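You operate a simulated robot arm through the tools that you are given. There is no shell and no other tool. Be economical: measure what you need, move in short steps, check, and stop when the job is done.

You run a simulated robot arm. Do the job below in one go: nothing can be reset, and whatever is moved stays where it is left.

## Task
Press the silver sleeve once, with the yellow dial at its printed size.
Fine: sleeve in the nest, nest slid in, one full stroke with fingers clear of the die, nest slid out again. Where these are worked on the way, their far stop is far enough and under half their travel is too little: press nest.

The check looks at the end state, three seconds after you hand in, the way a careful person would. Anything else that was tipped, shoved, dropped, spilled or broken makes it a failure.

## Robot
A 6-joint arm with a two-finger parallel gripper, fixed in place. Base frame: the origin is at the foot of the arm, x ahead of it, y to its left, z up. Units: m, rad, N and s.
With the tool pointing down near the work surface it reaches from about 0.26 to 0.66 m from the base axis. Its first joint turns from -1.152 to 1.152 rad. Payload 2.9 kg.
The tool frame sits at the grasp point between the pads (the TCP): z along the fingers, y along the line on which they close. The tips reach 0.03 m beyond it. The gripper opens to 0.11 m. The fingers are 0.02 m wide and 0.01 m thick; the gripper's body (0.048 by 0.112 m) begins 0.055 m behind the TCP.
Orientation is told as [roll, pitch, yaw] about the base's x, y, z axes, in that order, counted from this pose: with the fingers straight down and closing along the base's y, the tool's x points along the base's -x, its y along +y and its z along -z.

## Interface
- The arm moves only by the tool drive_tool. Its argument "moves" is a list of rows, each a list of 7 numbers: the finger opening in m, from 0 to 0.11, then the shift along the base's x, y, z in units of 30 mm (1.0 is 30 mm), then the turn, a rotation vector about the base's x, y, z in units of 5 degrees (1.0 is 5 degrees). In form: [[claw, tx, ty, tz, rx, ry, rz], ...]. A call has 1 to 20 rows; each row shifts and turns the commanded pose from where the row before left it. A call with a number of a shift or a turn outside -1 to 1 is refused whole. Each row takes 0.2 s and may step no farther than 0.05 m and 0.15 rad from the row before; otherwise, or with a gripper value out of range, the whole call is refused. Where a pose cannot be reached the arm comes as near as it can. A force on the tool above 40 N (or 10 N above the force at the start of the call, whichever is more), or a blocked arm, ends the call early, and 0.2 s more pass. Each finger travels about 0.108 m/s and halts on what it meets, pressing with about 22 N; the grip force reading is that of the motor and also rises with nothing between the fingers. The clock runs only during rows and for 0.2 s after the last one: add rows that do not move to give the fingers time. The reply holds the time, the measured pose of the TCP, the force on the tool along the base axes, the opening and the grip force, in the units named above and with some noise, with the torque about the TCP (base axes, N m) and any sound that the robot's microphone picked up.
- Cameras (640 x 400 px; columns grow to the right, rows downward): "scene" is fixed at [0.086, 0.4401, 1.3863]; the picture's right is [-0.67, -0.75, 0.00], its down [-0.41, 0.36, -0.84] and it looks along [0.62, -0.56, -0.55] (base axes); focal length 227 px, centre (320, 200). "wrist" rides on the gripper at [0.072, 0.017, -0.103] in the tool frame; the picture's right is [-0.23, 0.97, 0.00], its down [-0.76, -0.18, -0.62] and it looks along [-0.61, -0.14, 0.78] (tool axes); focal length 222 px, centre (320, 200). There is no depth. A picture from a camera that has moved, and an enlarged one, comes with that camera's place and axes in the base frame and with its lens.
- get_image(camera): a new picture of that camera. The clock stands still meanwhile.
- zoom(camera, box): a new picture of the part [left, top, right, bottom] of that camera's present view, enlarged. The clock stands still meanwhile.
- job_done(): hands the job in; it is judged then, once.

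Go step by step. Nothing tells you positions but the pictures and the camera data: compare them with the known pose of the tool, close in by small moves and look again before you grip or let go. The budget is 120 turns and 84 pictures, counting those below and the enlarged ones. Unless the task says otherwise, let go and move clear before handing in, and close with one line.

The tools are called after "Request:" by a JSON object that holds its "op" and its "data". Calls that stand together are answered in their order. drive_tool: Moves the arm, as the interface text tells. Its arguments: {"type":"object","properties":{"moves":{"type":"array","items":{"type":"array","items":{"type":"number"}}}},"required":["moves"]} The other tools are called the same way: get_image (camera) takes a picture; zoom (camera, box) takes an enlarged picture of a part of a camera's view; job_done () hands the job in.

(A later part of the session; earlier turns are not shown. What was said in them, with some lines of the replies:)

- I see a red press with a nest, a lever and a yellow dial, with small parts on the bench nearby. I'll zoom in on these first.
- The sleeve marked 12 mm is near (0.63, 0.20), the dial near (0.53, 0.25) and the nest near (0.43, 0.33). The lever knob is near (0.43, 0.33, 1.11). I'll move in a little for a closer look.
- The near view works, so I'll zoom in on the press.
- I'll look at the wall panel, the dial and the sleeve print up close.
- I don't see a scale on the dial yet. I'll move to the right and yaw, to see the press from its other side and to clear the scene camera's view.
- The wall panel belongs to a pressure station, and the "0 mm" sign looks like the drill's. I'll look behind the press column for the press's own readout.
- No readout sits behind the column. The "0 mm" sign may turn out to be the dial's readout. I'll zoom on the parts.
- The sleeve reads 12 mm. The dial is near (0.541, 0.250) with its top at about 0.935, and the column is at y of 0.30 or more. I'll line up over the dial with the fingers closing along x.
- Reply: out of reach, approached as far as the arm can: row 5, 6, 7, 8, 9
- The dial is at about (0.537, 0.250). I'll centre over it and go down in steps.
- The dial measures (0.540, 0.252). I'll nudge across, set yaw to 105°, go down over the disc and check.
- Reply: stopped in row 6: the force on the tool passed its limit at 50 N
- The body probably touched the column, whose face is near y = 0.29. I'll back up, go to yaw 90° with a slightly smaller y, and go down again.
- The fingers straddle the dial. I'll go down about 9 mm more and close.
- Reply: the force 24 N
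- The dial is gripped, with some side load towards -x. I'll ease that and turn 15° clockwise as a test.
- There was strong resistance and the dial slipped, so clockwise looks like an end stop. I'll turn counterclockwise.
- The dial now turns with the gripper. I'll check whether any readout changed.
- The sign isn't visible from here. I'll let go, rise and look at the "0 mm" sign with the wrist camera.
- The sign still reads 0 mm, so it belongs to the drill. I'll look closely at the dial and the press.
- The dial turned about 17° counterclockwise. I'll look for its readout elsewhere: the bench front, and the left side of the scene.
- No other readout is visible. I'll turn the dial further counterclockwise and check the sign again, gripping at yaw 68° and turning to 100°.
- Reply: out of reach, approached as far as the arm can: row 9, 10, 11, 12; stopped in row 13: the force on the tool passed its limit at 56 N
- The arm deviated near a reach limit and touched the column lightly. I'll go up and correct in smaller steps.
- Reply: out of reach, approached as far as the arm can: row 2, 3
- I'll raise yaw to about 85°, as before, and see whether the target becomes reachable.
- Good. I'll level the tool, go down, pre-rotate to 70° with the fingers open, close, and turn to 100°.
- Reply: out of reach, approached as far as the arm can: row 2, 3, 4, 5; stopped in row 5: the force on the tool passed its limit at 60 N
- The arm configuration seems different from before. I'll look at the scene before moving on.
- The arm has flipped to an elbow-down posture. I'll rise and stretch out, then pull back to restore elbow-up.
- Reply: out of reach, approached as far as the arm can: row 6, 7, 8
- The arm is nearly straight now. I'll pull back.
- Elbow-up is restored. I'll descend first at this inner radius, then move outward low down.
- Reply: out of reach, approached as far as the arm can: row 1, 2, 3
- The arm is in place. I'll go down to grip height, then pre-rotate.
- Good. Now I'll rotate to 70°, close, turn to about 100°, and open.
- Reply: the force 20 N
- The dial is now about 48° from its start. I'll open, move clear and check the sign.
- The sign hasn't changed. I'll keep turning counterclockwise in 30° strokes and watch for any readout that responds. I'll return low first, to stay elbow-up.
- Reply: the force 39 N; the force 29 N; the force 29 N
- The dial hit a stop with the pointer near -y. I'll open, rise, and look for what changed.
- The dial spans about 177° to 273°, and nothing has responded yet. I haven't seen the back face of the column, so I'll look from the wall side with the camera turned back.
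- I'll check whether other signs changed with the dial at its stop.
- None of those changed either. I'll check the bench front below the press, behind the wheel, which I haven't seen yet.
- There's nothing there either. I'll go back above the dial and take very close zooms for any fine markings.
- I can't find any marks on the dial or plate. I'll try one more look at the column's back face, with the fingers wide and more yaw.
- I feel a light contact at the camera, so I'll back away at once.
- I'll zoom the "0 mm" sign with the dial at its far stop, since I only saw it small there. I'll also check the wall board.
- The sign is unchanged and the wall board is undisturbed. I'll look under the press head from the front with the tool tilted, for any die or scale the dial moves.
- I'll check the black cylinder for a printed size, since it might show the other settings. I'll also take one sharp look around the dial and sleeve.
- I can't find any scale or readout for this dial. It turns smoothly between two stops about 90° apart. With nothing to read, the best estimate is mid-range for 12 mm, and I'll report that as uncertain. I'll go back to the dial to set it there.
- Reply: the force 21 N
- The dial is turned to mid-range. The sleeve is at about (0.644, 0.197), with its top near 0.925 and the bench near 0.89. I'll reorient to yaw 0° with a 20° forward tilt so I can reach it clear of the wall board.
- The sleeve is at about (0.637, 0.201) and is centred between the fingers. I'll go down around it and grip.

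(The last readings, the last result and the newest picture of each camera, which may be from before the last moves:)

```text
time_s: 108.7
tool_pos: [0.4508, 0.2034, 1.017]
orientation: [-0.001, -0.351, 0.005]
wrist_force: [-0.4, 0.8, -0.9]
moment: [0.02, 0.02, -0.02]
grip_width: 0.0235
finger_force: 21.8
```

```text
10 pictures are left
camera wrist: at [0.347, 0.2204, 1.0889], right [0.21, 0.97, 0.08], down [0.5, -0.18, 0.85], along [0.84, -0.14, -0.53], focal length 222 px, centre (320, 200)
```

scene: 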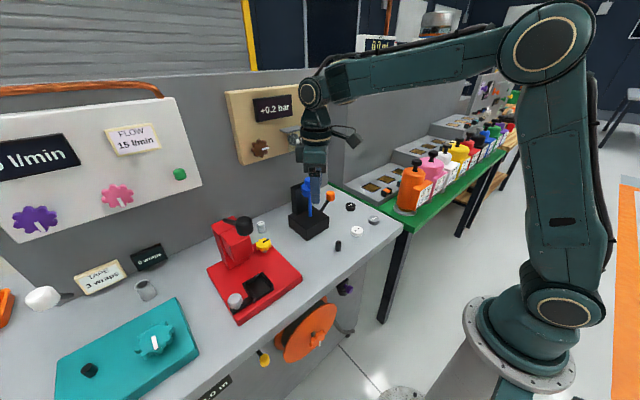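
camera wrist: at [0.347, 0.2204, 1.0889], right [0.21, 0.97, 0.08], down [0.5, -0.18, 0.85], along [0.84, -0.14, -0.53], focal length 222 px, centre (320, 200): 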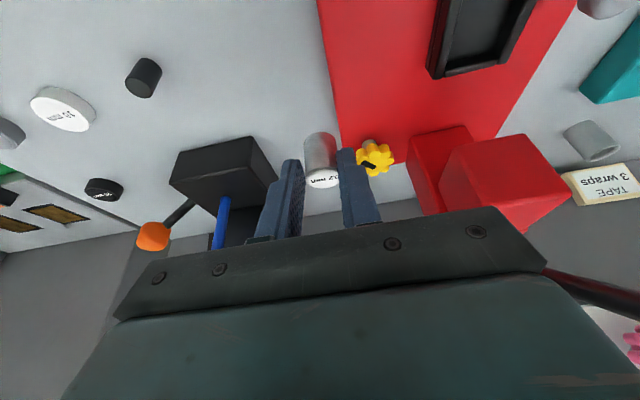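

The sleeve is held. The lever knob hangs right above the nest, so a 20° tilt would clash. I'll set the sleeve down on clear bench and regrip it with a 45° tilt.

Request:
{"op": "drive_tool", "data": {"moves": [[0.012, 0, -1, 0, 0, 0, 0], [0.012, 0, 0, -1, 0, 0, 0], [0.012, 0, 0, -1, 0, 0, 0], [0.012, 0, 0, -0.4, 0, 0, 0], [0.012, 0, 0, -0.2, 0, 0, 0], [0.012, 0, 0, -0.03, 0, 0, 0], [0.05, 0, 0, 0, 0, 0, 0], [0.06, 0, 0, 0, 0, 0, 0], [0.06, 0, 0, 0, 0, 0, 0], [0.06, -0.4, 0, 0.8, 0, 0, 0], [0.06, -0.4, 0, 0.8, 0, -1, 0], [0.06, -0.3, 0, 0, 0, -1, 0], [0.06, -0.2, 0, 0, 0, -1, 0], [0.06, 0, 0, 0, 0, -1, 0], [0.06, 0, 0, 0, 0, -1, 0], [0.06, 0, 0, 0, 0, 0, 0]]}}

Request:
{"op": "get_image", "data": {"camera": "wrist"}}

```text
time_s: 112.1
tool_pos: [0.4095, 0.1721, 0.9871]
orientation: [-0.004, -0.789, 0.006]
wrist_force: [0.3, -0.4, -0.8]
moment: [0.0, 0.0, 0.01]
grip_width: 0.06
finger_force: 0.0
```

```text
9 pictures are left
camera wrist: at [0.2861, 0.1885, 1.0082], right [0.16, 0.97, 0.16], down [0.1, -0.17, 0.98], along [0.98, -0.14, -0.12], focal length 222 px, centre (320, 200)
```

wrist: 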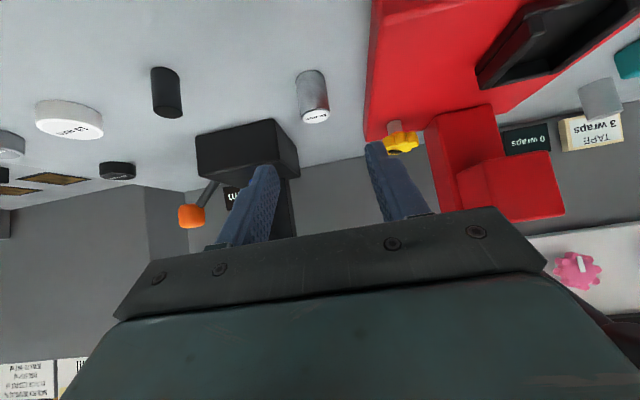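

The sleeve is standing upright at about (0.454, 0.173). I'll go in at 45° and grip its upper part.

Request:
{"op": "drive_tool", "data": {"moves": [[0.06, 0.3, 0, -0.6, 0, 0, 0], [0.06, 0.3, 0, -0.6, 0, 0, 0], [0.06, 0.28, 0, -0.6, 0, 0, 0], [0.04, 0, 0, 0, 0, 0, 0], [0.02, 0, 0, 0, 0, 0, 0], [0.012, 0, 0, 0, 0, 0, 0], [0.012, 0, 0, 0, 0, 0, 0]]}}

Request:
{"op": "get_image", "data": {"camera": "wrist"}}

```text
time_s: 113.7
tool_pos: [0.4354, 0.171, 0.9321]
orientation: [-0.003, -0.788, 0.005]
wrist_force: [0.1, -0.2, 0.1]
moment: [-0.01, -0.01, -0.03]
grip_width: 0.012
finger_force: 0.1
```

```text
8 pictures are left
camera wrist: at [0.3125, 0.188, 0.9543], right [0.16, 0.97, 0.16], down [0.1, -0.17, 0.98], along [0.98, -0.14, -0.12], focal length 222 px, centre (320, 200)
```

wrist: 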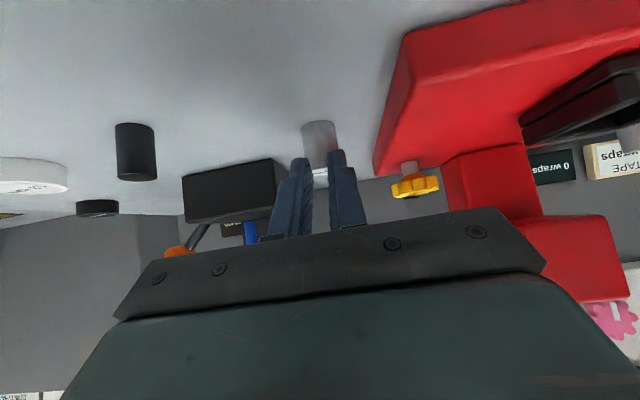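

The fingers closed just short and may have nudged the sleeve forward. It still stands, at about x = 0.465. I'll reopen, move in farther and slightly lower, and close again.

Request:
{"op": "drive_tool", "data": {"moves": [[0.06, 0, 0, 0, 0, 0, 0], [0.06, 0, 0, 0, 0, 0, 0], [0.06, 0, 0, 0, 0, 0, 0], [0.06, 0.25, 0, -0.27, 0, 0, 0], [0.06, 0.25, 0, 0, 0, 0, 0], [0.04, 0, 0, 0, 0, 0, 0], [0.02, 0, 0, 0, 0, 0, 0], [0.012, 0, 0, 0, 0, 0, 0], [0.012, 0, 0, 0, 0, 0, 0]]}}

```text
time_s: 115.7
tool_pos: [0.4526, 0.1718, 0.9239]
orientation: [-0.003, -0.787, 0.005]
wrist_force: [-0.3, 0.0, 0.0]
moment: [0.01, -0.02, 0.0]
grip_width: 0.0246
finger_force: 22.0
```

It's gripped at 0.0246 m. The nest centre is about (0.442, 0.325) with its floor near 0.907. I'll lift the sleeve and carry it over to check the alignment.

Request:
{"op": "drive_tool", "data": {"moves": [[0.012, 0, 0, 0.7, 0, 0, 0], [0.012, -0.4, 0, 0.7, 0, 0, 0], [0.012, -0.45, 0, 0.7, 0, 0, 0], [0.012, 0, 0.85, 0, 0, 0, 0], [0.012, 0, 0.85, 0, 0, 0, 0], [0.012, 0, 0.85, 0, 0, 0, 0], [0.012, 0, 0.85, 0, 0, 0, 0], [0.012, 0, 0.85, 0, 0, 0, 0], [0.012, 0, 0.85, 0, 0, 0, 0], [0.012, 0, 0, 0, 0, 0, 0]]}}

Request:
{"op": "get_image", "data": {"camera": "wrist"}}

Request:
{"op": "zoom", "data": {"camera": "scene", "box": [200, 205, 310, 325]}}

```text
time_s: 117.9
tool_pos: [0.427, 0.3251, 0.987]
orientation: [-0.004, -0.787, 0.003]
wrist_force: [-0.2, -0.6, -0.2]
moment: [0.0, -0.01, 0.0]
grip_width: 0.0245
finger_force: 22.2
```

```text
7 pictures are left
camera wrist: at [0.3027, 0.3422, 1.0079], right [0.16, 0.97, 0.16], down [0.1, -0.18, 0.98], along [0.98, -0.14, -0.12], focal length 222 px, centre (320, 200)
```

wrist: 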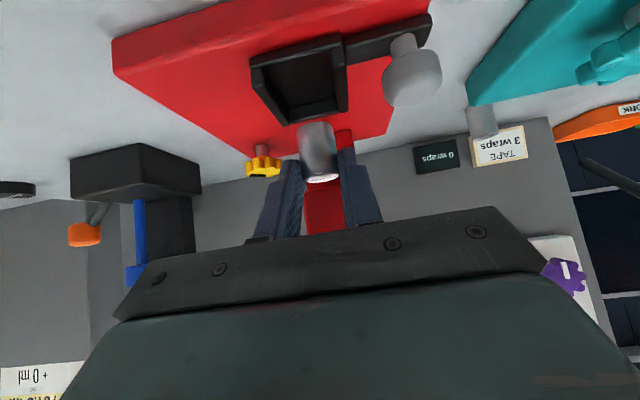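

```text
3.33 times, centred on (255, 265) of scene
camera zoom: at [0.086, 0.4401, 1.3863], right [-0.67, -0.75, 0.0], down [-0.41, 0.36, -0.84], along [0.62, -0.56, -0.55], focal length 756 px, centre (537, -17)
```

zoom: 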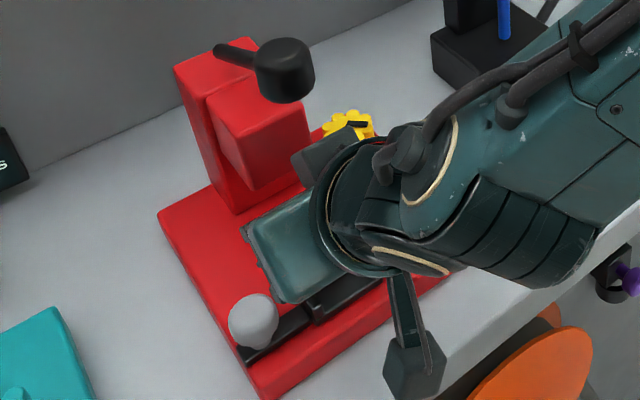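

Sleeve and nest both come out near (0.440, 0.326). I'll lower slowly and watch the force.

Request:
{"op": "drive_tool", "data": {"moves": [[0.012, 0, 0, -0.4, 0, 0, 0], [0.012, 0, 0, -0.4, 0, 0, 0], [0.012, 0, 0, -0.2, 0, 0, 0], [0.012, 0, 0, 0, 0, 0, 0]]}}

Request:
{"op": "drive_tool", "data": {"moves": [[0.012, 0, 0, -0.1, 0, 0, 0], [0.012, 0, 0, 0, 0, 0, 0]]}}

Request:
{"op": "drive_tool", "data": {"moves": [[0.012, 0, 0, -0.1, 0, 0, 0], [0.012, 0, 0, 0, 0, 0, 0]]}}

Request:
{"op": "drive_tool", "data": {"moves": [[0.012, 0, 0, -0.08, 0, 0, 0], [0.012, 0, 0, 0, 0, 0, 0]]}}

```text
time_s: 118.9
tool_pos: [0.427, 0.3258, 0.9559]
orientation: [-0.006, -0.785, 0.006]
wrist_force: [-1.4, -0.9, -0.4]
moment: [-0.02, 0.09, -0.03]
grip_width: 0.0239
finger_force: 22.1
```

```text
time_s: 119.5
tool_pos: [0.4269, 0.3256, 0.9551]
orientation: [-0.003, -0.789, 0.007]
wrist_force: [0.1, -0.4, -0.2]
moment: [-0.01, 0.03, 0.05]
grip_width: 0.0237
finger_force: 22.4
```

```text
time_s: 120.1
tool_pos: [0.4272, 0.3266, 0.954]
orientation: [0.0, -0.791, 0.004]
wrist_force: [-0.1, 0.3, 10.3]
moment: [0.01, -0.15, 0.03]
grip_width: 0.024
finger_force: 21.9
```

```text
time_s: 120.7
tool_pos: [0.4275, 0.3244, 0.9516]
orientation: [0.003, -0.796, 0.001]
wrist_force: [0.1, 1.4, 31.9]
moment: [-0.11, -0.48, -0.01]
grip_width: 0.0235
finger_force: 22.6
```

Contact at about 0.954. I'll ease the load and check that the sleeve is on the floor, inside the walls.

Request:
{"op": "drive_tool", "data": {"moves": [[0.012, 0, 0, 0.13, 0, 0, 0], [0.012, 0, 0, 0, 0, 0, 0]]}}

Request:
{"op": "zoom", "data": {"camera": "wrist", "box": [230, 30, 440, 220]}}

```text
time_s: 121.3
tool_pos: [0.4251, 0.3253, 0.9532]
orientation: [-0.002, -0.788, 0.006]
wrist_force: [0.5, 6.2, 17.3]
moment: [0.22, -0.28, 0.09]
grip_width: 0.0236
finger_force: 22.1
```

```text
2.11 times, centred on (335, 125) of wrist
camera zoom: at [0.3023, 0.342, 0.9749], right [0.16, 0.97, 0.16], down [0.1, -0.18, 0.98], along [0.98, -0.14, -0.12], focal length 468 px, centre (288, 358)
```

zoom: 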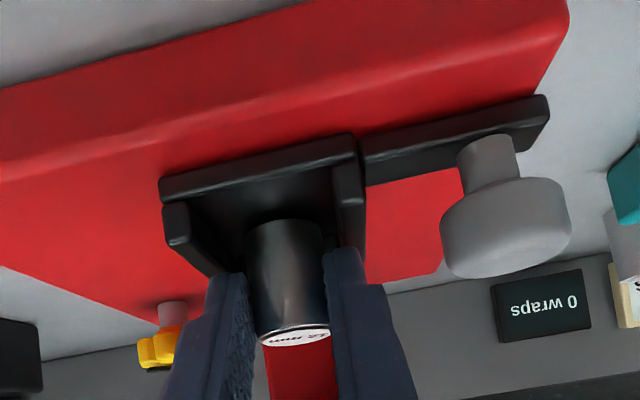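

The sleeve stands inside the nest, between the side walls. I'll open slightly and back straight out along the tool axis.

Request:
{"op": "drive_tool", "data": {"moves": [[0.03, 0, 0, 0.05, 0, 0, 0], [0.036, 0, 0, 0, 0, 0, 0], [0.036, 0, 0, 0, 0, 0, 0], [0.036, -0.2, 0, 0.2, 0, 0, 0], [0.036, -0.4, 0, 0.4, 0, 0, 0], [0.036, -0.7, 0, 0.5, 0, 0, 0], [0.036, -0.7, 0, 0.3, 0, 0, 0], [0.036, 0, 0, 0, 0, 0, 0]]}}

Request:
{"op": "get_image", "data": {"camera": "wrist"}}

```text
time_s: 123.1
tool_pos: [0.3671, 0.3244, 0.9965]
orientation: [-0.003, -0.786, 0.005]
wrist_force: [-0.1, 0.3, 0.7]
moment: [-0.02, 0.0, -0.03]
grip_width: 0.036
finger_force: 0.1
```

```text
4 pictures are left
camera wrist: at [0.2428, 0.3413, 1.0185], right [0.16, 0.97, 0.16], down [0.1, -0.17, 0.98], along [0.98, -0.14, -0.12], focal length 222 px, centre (320, 200)
```

wrist: 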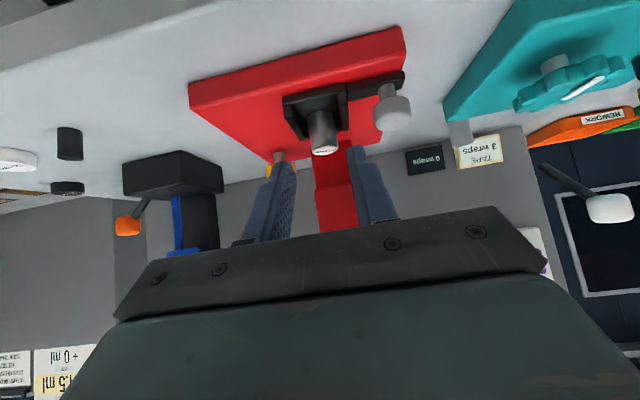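

The sleeve stands in the nest. I'll close the fingers and push the nest's grey knob at (0.421, 0.383, 0.94) inward from the front.

Request:
{"op": "drive_tool", "data": {"moves": [[0.0, -0.2, 0.7, 0, 0, 0, 0], [0.0, 0, 0.7, 0, 0, 0, 0], [0.0, 0, 0.75, 0, 0, 0, 0], [0.0, 0, 0, -0.6, 0, 0, 0], [0.0, 0, 0, -0.65, 0, 0, 0], [0.0, 0, 0, 0, 0, 0, 0]]}}

Request:
{"op": "drive_tool", "data": {"moves": [[0.0, 0.4, 0, 0, 0, 0, 0], [0.0, 0.4, 0, 0, 0, 0, 0], [0.0, 0.3, 0, 0, 0, 0, 0], [0.0, 0.3, 0, 0, 0, 0, 0], [0.0, 0, 0, 0, 0, 0, 0]]}}

```text
time_s: 124.5
tool_pos: [0.3761, 0.3816, 0.959]
orientation: [-0.003, -0.787, 0.005]
wrist_force: [-0.5, 0.7, 0.6]
moment: [-0.02, -0.01, 0.01]
grip_width: 0.0
finger_force: 22.3
out of reach, approached as far as the arm can: row 2, 3
```

```text
time_s: 125.7
tool_pos: [0.4177, 0.3815, 0.9604]
orientation: [-0.001, -0.788, 0.005]
wrist_force: [-0.8, -0.9, 0.6]
moment: [-0.02, 0.02, 0.02]
grip_width: 0.0
finger_force: 22.1
```

Request:
{"op": "drive_tool", "data": {"moves": [[0.0, 0.3, 0, 0, 0, 0, 0], [0.0, 0.3, 0, 0, 0, 0, 0], [0.0, 0.3, 0, 0, 0, 0, 0], [0.0, 0.3, 0, 0, 0, 0, 0], [0.0, 0, 0, 0, 0, 0, 0]]}}

Request:
{"op": "zoom", "data": {"camera": "scene", "box": [195, 205, 305, 335]}}

```text
time_s: 126.9
tool_pos: [0.451, 0.3819, 0.9595]
orientation: [-0.004, -0.784, 0.009]
wrist_force: [-30.3, -4.2, 9.6]
moment: [-0.12, 0.18, -0.09]
grip_width: 0.0
finger_force: 21.7
```

```text
3.08 times, centred on (250, 270) of scene
camera zoom: at [0.0851, 0.4398, 1.3864], right [-0.66, -0.75, 0.0], down [-0.41, 0.37, -0.84], along [0.62, -0.56, -0.55], focal length 698 px, centre (535, -15)
```

zoom: 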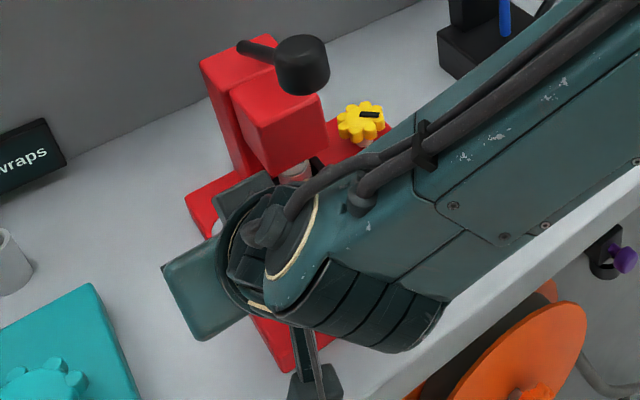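

The nest is at its far stop, with 30 N of resistance and the sleeve visible under the head. Next I'll back off and go above the lever knob at (0.438, 0.322, 1.10).

Request:
{"op": "drive_tool", "data": {"moves": [[0.0, -0.5, 0, 0, 0, 0, 0], [0.0, -0.5, 0, 0, 0, 0, 0], [0.0, -0.5, 0, 0, 0, 0, 0], [0.0, -0.5, 0, 0, 0, 0, 0], [0.0, -0.5, 0, 0.3, 0, 0, 0], [0.0, -0.5, 0, 0.7, 0, 0, 0], [0.0, 0, 0, 1, 0, 1, 0], [0.0, 0, 0, 1, 0, 1, 0], [0.0, 0, 0, 1, 0, 1, 0], [0.0, 0, 0, 1, 0, 1, 0], [0.0, 0, 0, 1, 0, 1, 0], [0.0, 0, -0.5, 1, 0, 0, 0], [0.0, 0, -0.5, 0.4, 0, 0, 0], [0.0, 0, -0.5, 0, 0, 0, 0], [0.0, 0, -0.5, 0, 0, 0, 0], [0.0, 0, 0, 0, 0, 0, 0]]}}

```text
time_s: 130.3
tool_pos: [0.3741, 0.3167, 1.1814]
orientation: [-0.002, -0.351, 0.004]
wrist_force: [0.2, 0.1, 0.6]
moment: [0.02, -0.02, 0.0]
grip_width: 0.0001
finger_force: 21.3
out of reach, approached as far as the arm can: row 6
```

Request:
{"op": "drive_tool", "data": {"moves": [[0.0, 0.8, 0.17, 0, 0, 0, 0], [0.0, 0.8, 0, 0, 0, 0, 0], [0.0, 0, 0, -0.5, 0, 0, 0], [0.0, 0, 0, -0.5, 0, 0, 0], [0.0, 0, 0, -0.3, 0, 0, 0], [0.0, 0, 0, 0, 0, 0, 0]]}}

```text
time_s: 131.7
tool_pos: [0.422, 0.324, 1.1427]
orientation: [-0.002, -0.351, 0.004]
wrist_force: [-0.9, 0.1, 0.7]
moment: [0.0, -0.01, 0.01]
grip_width: 0.0
finger_force: 21.8
```

Request:
{"op": "drive_tool", "data": {"moves": [[0.0, 0, 0, -0.35, 0, 0, 0], [0.0, -0.1, 0, -0.35, 0, 0, 0], [0.0, -0.1, 0, -0.35, 0, 0, 0], [0.0, -0.1, 0, -0.35, 0, 0, 0], [0.0, 0, 0, 0, 0, 0, 0]]}}

Request:
{"op": "zoom", "data": {"camera": "scene", "box": [195, 195, 305, 325]}}

```text
time_s: 132.9
tool_pos: [0.4121, 0.323, 1.1013]
orientation: [-0.002, -0.35, 0.003]
wrist_force: [1.0, -1.2, 3.0]
moment: [-0.01, -0.02, 0.01]
grip_width: 0.0
finger_force: 21.9
```

```text
3.08 times, centred on (250, 260) of scene
camera zoom: at [0.086, 0.44, 1.3863], right [-0.67, -0.75, 0.0], down [-0.41, 0.36, -0.84], along [0.62, -0.56, -0.55], focal length 698 px, centre (535, 15)
```

zoom: 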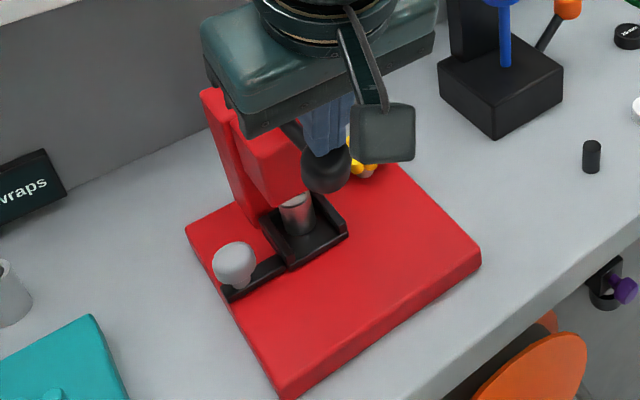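

The lever is going down under the fingers. I'll continue the stroke.

Request:
{"op": "drive_tool", "data": {"moves": [[0.0, 0, 0, -0.35, 0, 0, 0], [0.0, 0, 0, -0.35, 0, 0, 0], [0.0, 0.05, 0, -0.35, 0, 0, 0], [0.0, 0.1, 0, -0.35, 0, 0, 0], [0.0, 0, 0, 0, 0, 0, 0]]}}

Request:
{"op": "drive_tool", "data": {"moves": [[0.0, 0.15, 0, -0.3, 0, 0, 0], [0.0, 0.15, 0, -0.3, 0, 0, 0], [0.0, 0.15, 0, -0.3, 0, 0, 0], [0.0, 0, 0, 0, 0, 0, 0]]}}

```text
time_s: 134.2
tool_pos: [0.4147, 0.3215, 1.0607]
orientation: [0.002, -0.352, 0.004]
wrist_force: [-8.9, -5.2, 9.9]
moment: [-0.12, 0.25, -0.03]
grip_width: 0.0002
finger_force: 22.2
stopped in row 5: the force on the tool passed its limit at 41 N (the readings are from after the stop); the commanded pose is now the measured one
```

```text
time_s: 134.6
tool_pos: [0.4165, 0.3227, 1.0611]
orientation: [0.005, -0.351, 0.003]
wrist_force: [-10.1, -4.8, 12.2]
moment: [-0.14, 0.3, 0.05]
grip_width: 0.0
finger_force: 22.1
stopped in row 1: the force on the tool passed its limit at 54 N (the readings are from after the stop); the commanded pose is now the measured one
```

Resistance at z ≈ 1.061, partly from pushing in +x. I'll try straight down with a slight backward shift, to see whether this is the real stop.

Request:
{"op": "drive_tool", "data": {"moves": [[0.0, -0.15, 0, 0, 0, 0, 0], [0.0, 0, 0, -0.15, 0, 0, 0], [0.0, 0, 0, -0.15, 0, 0, 0], [0.0, 0, 0, 0, 0, 0, 0]]}}

```text
time_s: 135.3
tool_pos: [0.4126, 0.3243, 1.0591]
orientation: [0.014, -0.365, 0.001]
wrist_force: [-6.9, -3.8, 9.4]
moment: [-0.09, 0.15, 0.03]
grip_width: 0.0001
finger_force: 21.9
stopped in row 3: the force on the tool passed its limit at 45 N (the readings are from after the stop); the commanded pose is now the measured one
```

Request:
{"op": "zoom", "data": {"camera": "scene", "box": [200, 200, 300, 300]}}

```text
4.00 times, centred on (250, 250) of scene
camera zoom: at [0.0857, 0.4399, 1.3864], right [-0.67, -0.75, 0.0], down [-0.41, 0.37, -0.84], along [0.62, -0.56, -0.55], focal length 907 px, centre (600, 0)
```

zoom: 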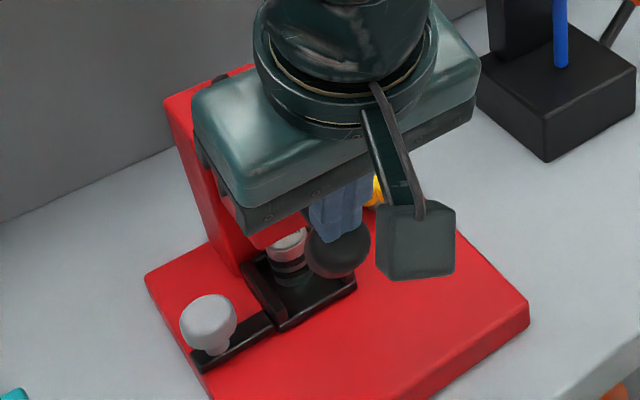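

The sleeve now shows crimp bands and the lever reached a hard stop, so the stroke is done. I'll release the lever and move round to grip the nest knob, now near (0.487, 0.384), and pull it out.

Request:
{"op": "drive_tool", "data": {"moves": [[0.0, -0.3, 0, 0.6, 0, 0, 0], [0.0, -0.5, 0, 0.8, 0, 0, 0], [0.0, -0.4, 0, 0.6, 0, 0, 0], [0.03, 0, 1, 0, 0, -1, 0], [0.046, 0, 1, 0, 0, -1, 0], [0.046, 0.3, 1, 0, 0, -1, 0], [0.046, 0.7, 0, 0, 0, -0.9, 0], [0.046, 0.4, 0, 0, 0, -0.9, 0], [0.046, 0, 0, 0, 0, 0, -1], [0.046, 0, 0, 0, 0, 0, -1], [0.046, 0, 0, 0, 0, 0, -1], [0.046, 0, 0, 0, 0, 0, -1], [0.046, 0, 0, 0, 0, 0, 0]]}}

```text
time_s: 138.1
tool_pos: [0.422, 0.4112, 1.1188]
orientation: [0.013, -0.778, -0.346]
wrist_force: [0.1, -0.3, 0.4]
moment: [0.0, 0.0, -0.01]
grip_width: 0.0459
finger_force: 0.0
out of reach, approached as far as the arm can: row 12
```

Request:
{"op": "drive_tool", "data": {"moves": [[0.046, 0.1, -0.06, -1, 0, 0, 0], [0.046, 0.1, -0.06, -1, 0, 0, 0], [0.046, 0.1, -0.06, -1, 0, 0, 0], [0.046, 0, 0, -0.86, 0, 0, 0], [0.046, 0, 0, 0, 0, 0, 0]]}}

Request:
{"op": "drive_tool", "data": {"moves": [[0.046, 0.33, -0.12, -0.35, 0, 0, 0], [0.046, 0.33, -0.12, -0.35, 0, 0, 0], [0.046, 0.33, -0.12, -0.35, 0, 0, 0], [0.046, 0.33, -0.12, -0.35, 0, 0, 0], [0.046, 0, 0, 0, 0, 0, 0]]}}

```text
time_s: 139.3
tool_pos: [0.4308, 0.4059, 1.001]
orientation: [0.011, -0.78, -0.348]
wrist_force: [-0.7, 0.3, -0.1]
moment: [0.02, -0.04, 0.01]
grip_width: 0.0461
finger_force: 0.1
```

```text
time_s: 140.5
tool_pos: [0.4705, 0.3917, 0.9596]
orientation: [0.014, -0.78, -0.348]
wrist_force: [-0.1, -0.4, -0.1]
moment: [0.02, 0.01, -0.01]
grip_width: 0.0459
finger_force: 0.1
```

No contact so far. I'll close on the knob.

Request:
{"op": "drive_tool", "data": {"moves": [[0.035, 0, 0, 0, 0, 0, 0], [0.02, 0, 0, 0, 0, 0, 0], [0.02, 0, 0, 0, 0, 0, 0], [0.02, 0, 0, 0, 0, 0, 0]]}}

```text
time_s: 141.5
tool_pos: [0.4695, 0.3928, 0.9587]
orientation: [0.012, -0.78, -0.345]
wrist_force: [0.7, 10.7, -1.2]
moment: [0.07, -0.02, 0.61]
grip_width: 0.0289
finger_force: 45.5
```

The knob is held at 0.029 m. I'll pull it out smoothly to its stop.

Request:
{"op": "drive_tool", "data": {"moves": [[0.02, -0.25, 0, 0, 0, 0, 0], [0.02, -0.3, 0, 0, 0, 0, 0], [0.02, -0.3, 0, 0, 0, 0, 0], [0.02, -0.3, 0, 0, 0, 0, 0], [0.02, -0.3, 0, 0, 0, 0, 0], [0.02, -0.3, 0, 0, 0, 0, 0], [0.02, -0.3, 0, 0, 0, 0, 0], [0.02, 0, 0, 0, 0, 0, 0]]}}

```text
time_s: 143.3
tool_pos: [0.41, 0.3922, 0.9587]
orientation: [0.011, -0.777, -0.343]
wrist_force: [1.2, 10.5, -13.1]
moment: [0.2, 0.84, 0.65]
grip_width: 0.0289
finger_force: 45.0
```

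Request:
{"op": "drive_tool", "data": {"moves": [[0.02, -0.2, 0, 0, 0, 0, 0], [0.02, -0.2, 0, 0, 0, 0, 0], [0.02, 0, 0, 0, 0, 0, 0]]}}

```text
time_s: 144.1
tool_pos: [0.402, 0.3929, 0.959]
orientation: [0.015, -0.774, -0.342]
wrist_force: [1.0, 20.1, -15.4]
moment: [0.02, -0.77, 0.81]
grip_width: 0.0286
finger_force: 44.6
out of reach, approached as far as the arm can: row 2
```

The nest is back near its starting position. I'll let go, lift clear and take a final look.

Request:
{"op": "drive_tool", "data": {"moves": [[0.046, 0, 0, 0, 0, 0, 0], [0.05, 0, 0, 0, 0, 0, 0], [0.05, 0, 0, 0, 0, 0, 0], [0.05, 0, 0, 0.5, 0, 0, 0], [0.05, 0, 0, 1, 0, 0, 0], [0.05, 0, 0, 1, 0, 0, 0], [0.05, 0, 0, 1, 0, 0, 0], [0.05, 0, 0, 1, 0, 0, 0], [0.05, 0, 0, 1, 0, 0, 0], [0.05, -0.3, 0, 1, 0, 0, 1], [0.05, -0.5, -0.5, 1, 0, 1, 1], [0.05, -0.5, -1, 0, 0, 1, 1], [0.05, 0, -1, 0, 0, 1, 1], [0.05, 0, -1, 0, 0, 1, 0], [0.05, 0, -1, 0, 0, 1, 0], [0.05, 0, -1, 0, 0, 1, 0], [0.05, 0, -1, 0, 0, 1, 0], [0.05, 0, -1, 0, 0, 1, 0], [0.05, 0, -1, 0, 0, 1, 0]]}}

Request:
{"op": "zoom", "data": {"camera": "scene", "box": [190, 195, 310, 325]}}

```text
time_s: 148.1
tool_pos: [0.3729, 0.1285, 1.1837]
orientation: [-0.014, 0.004, 0.025]
wrist_force: [0.7, -0.4, 0.0]
moment: [0.01, -0.01, -0.01]
grip_width: 0.05
finger_force: 0.1
out of reach, approached as far as the arm can: row 6, 8, 10
```

```text
3.08 times, centred on (250, 260) of scene
camera zoom: at [0.086, 0.4401, 1.3863], right [-0.66, -0.75, 0.0], down [-0.41, 0.36, -0.84], along [0.62, -0.56, -0.55], focal length 698 px, centre (535, 15)
```

zoom: 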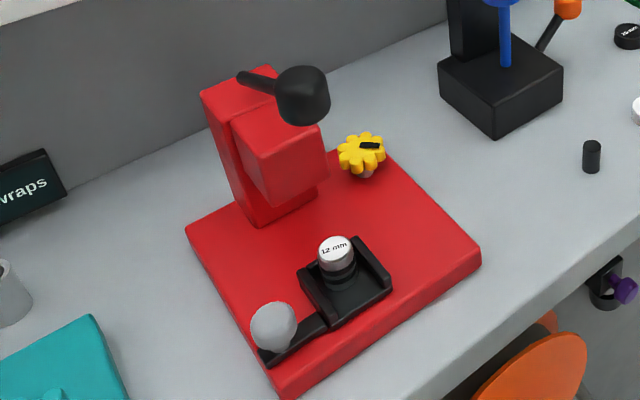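

The last picture shows the nest out, the banded sleeve standing in it, the lever back up and the gripper clear. I'm handing in now.

Request:
{"op": "job_done", "data": {}}

```text
The job is handed in.
```

I pressed the silver 12 mm sleeve once, with the nest slid in to its stop and back out, but **I can't confirm the yellow dial was at 12 mm**. I found no scale or readout for the dial, so I set it by guess to the middle of its roughly 90° travel.
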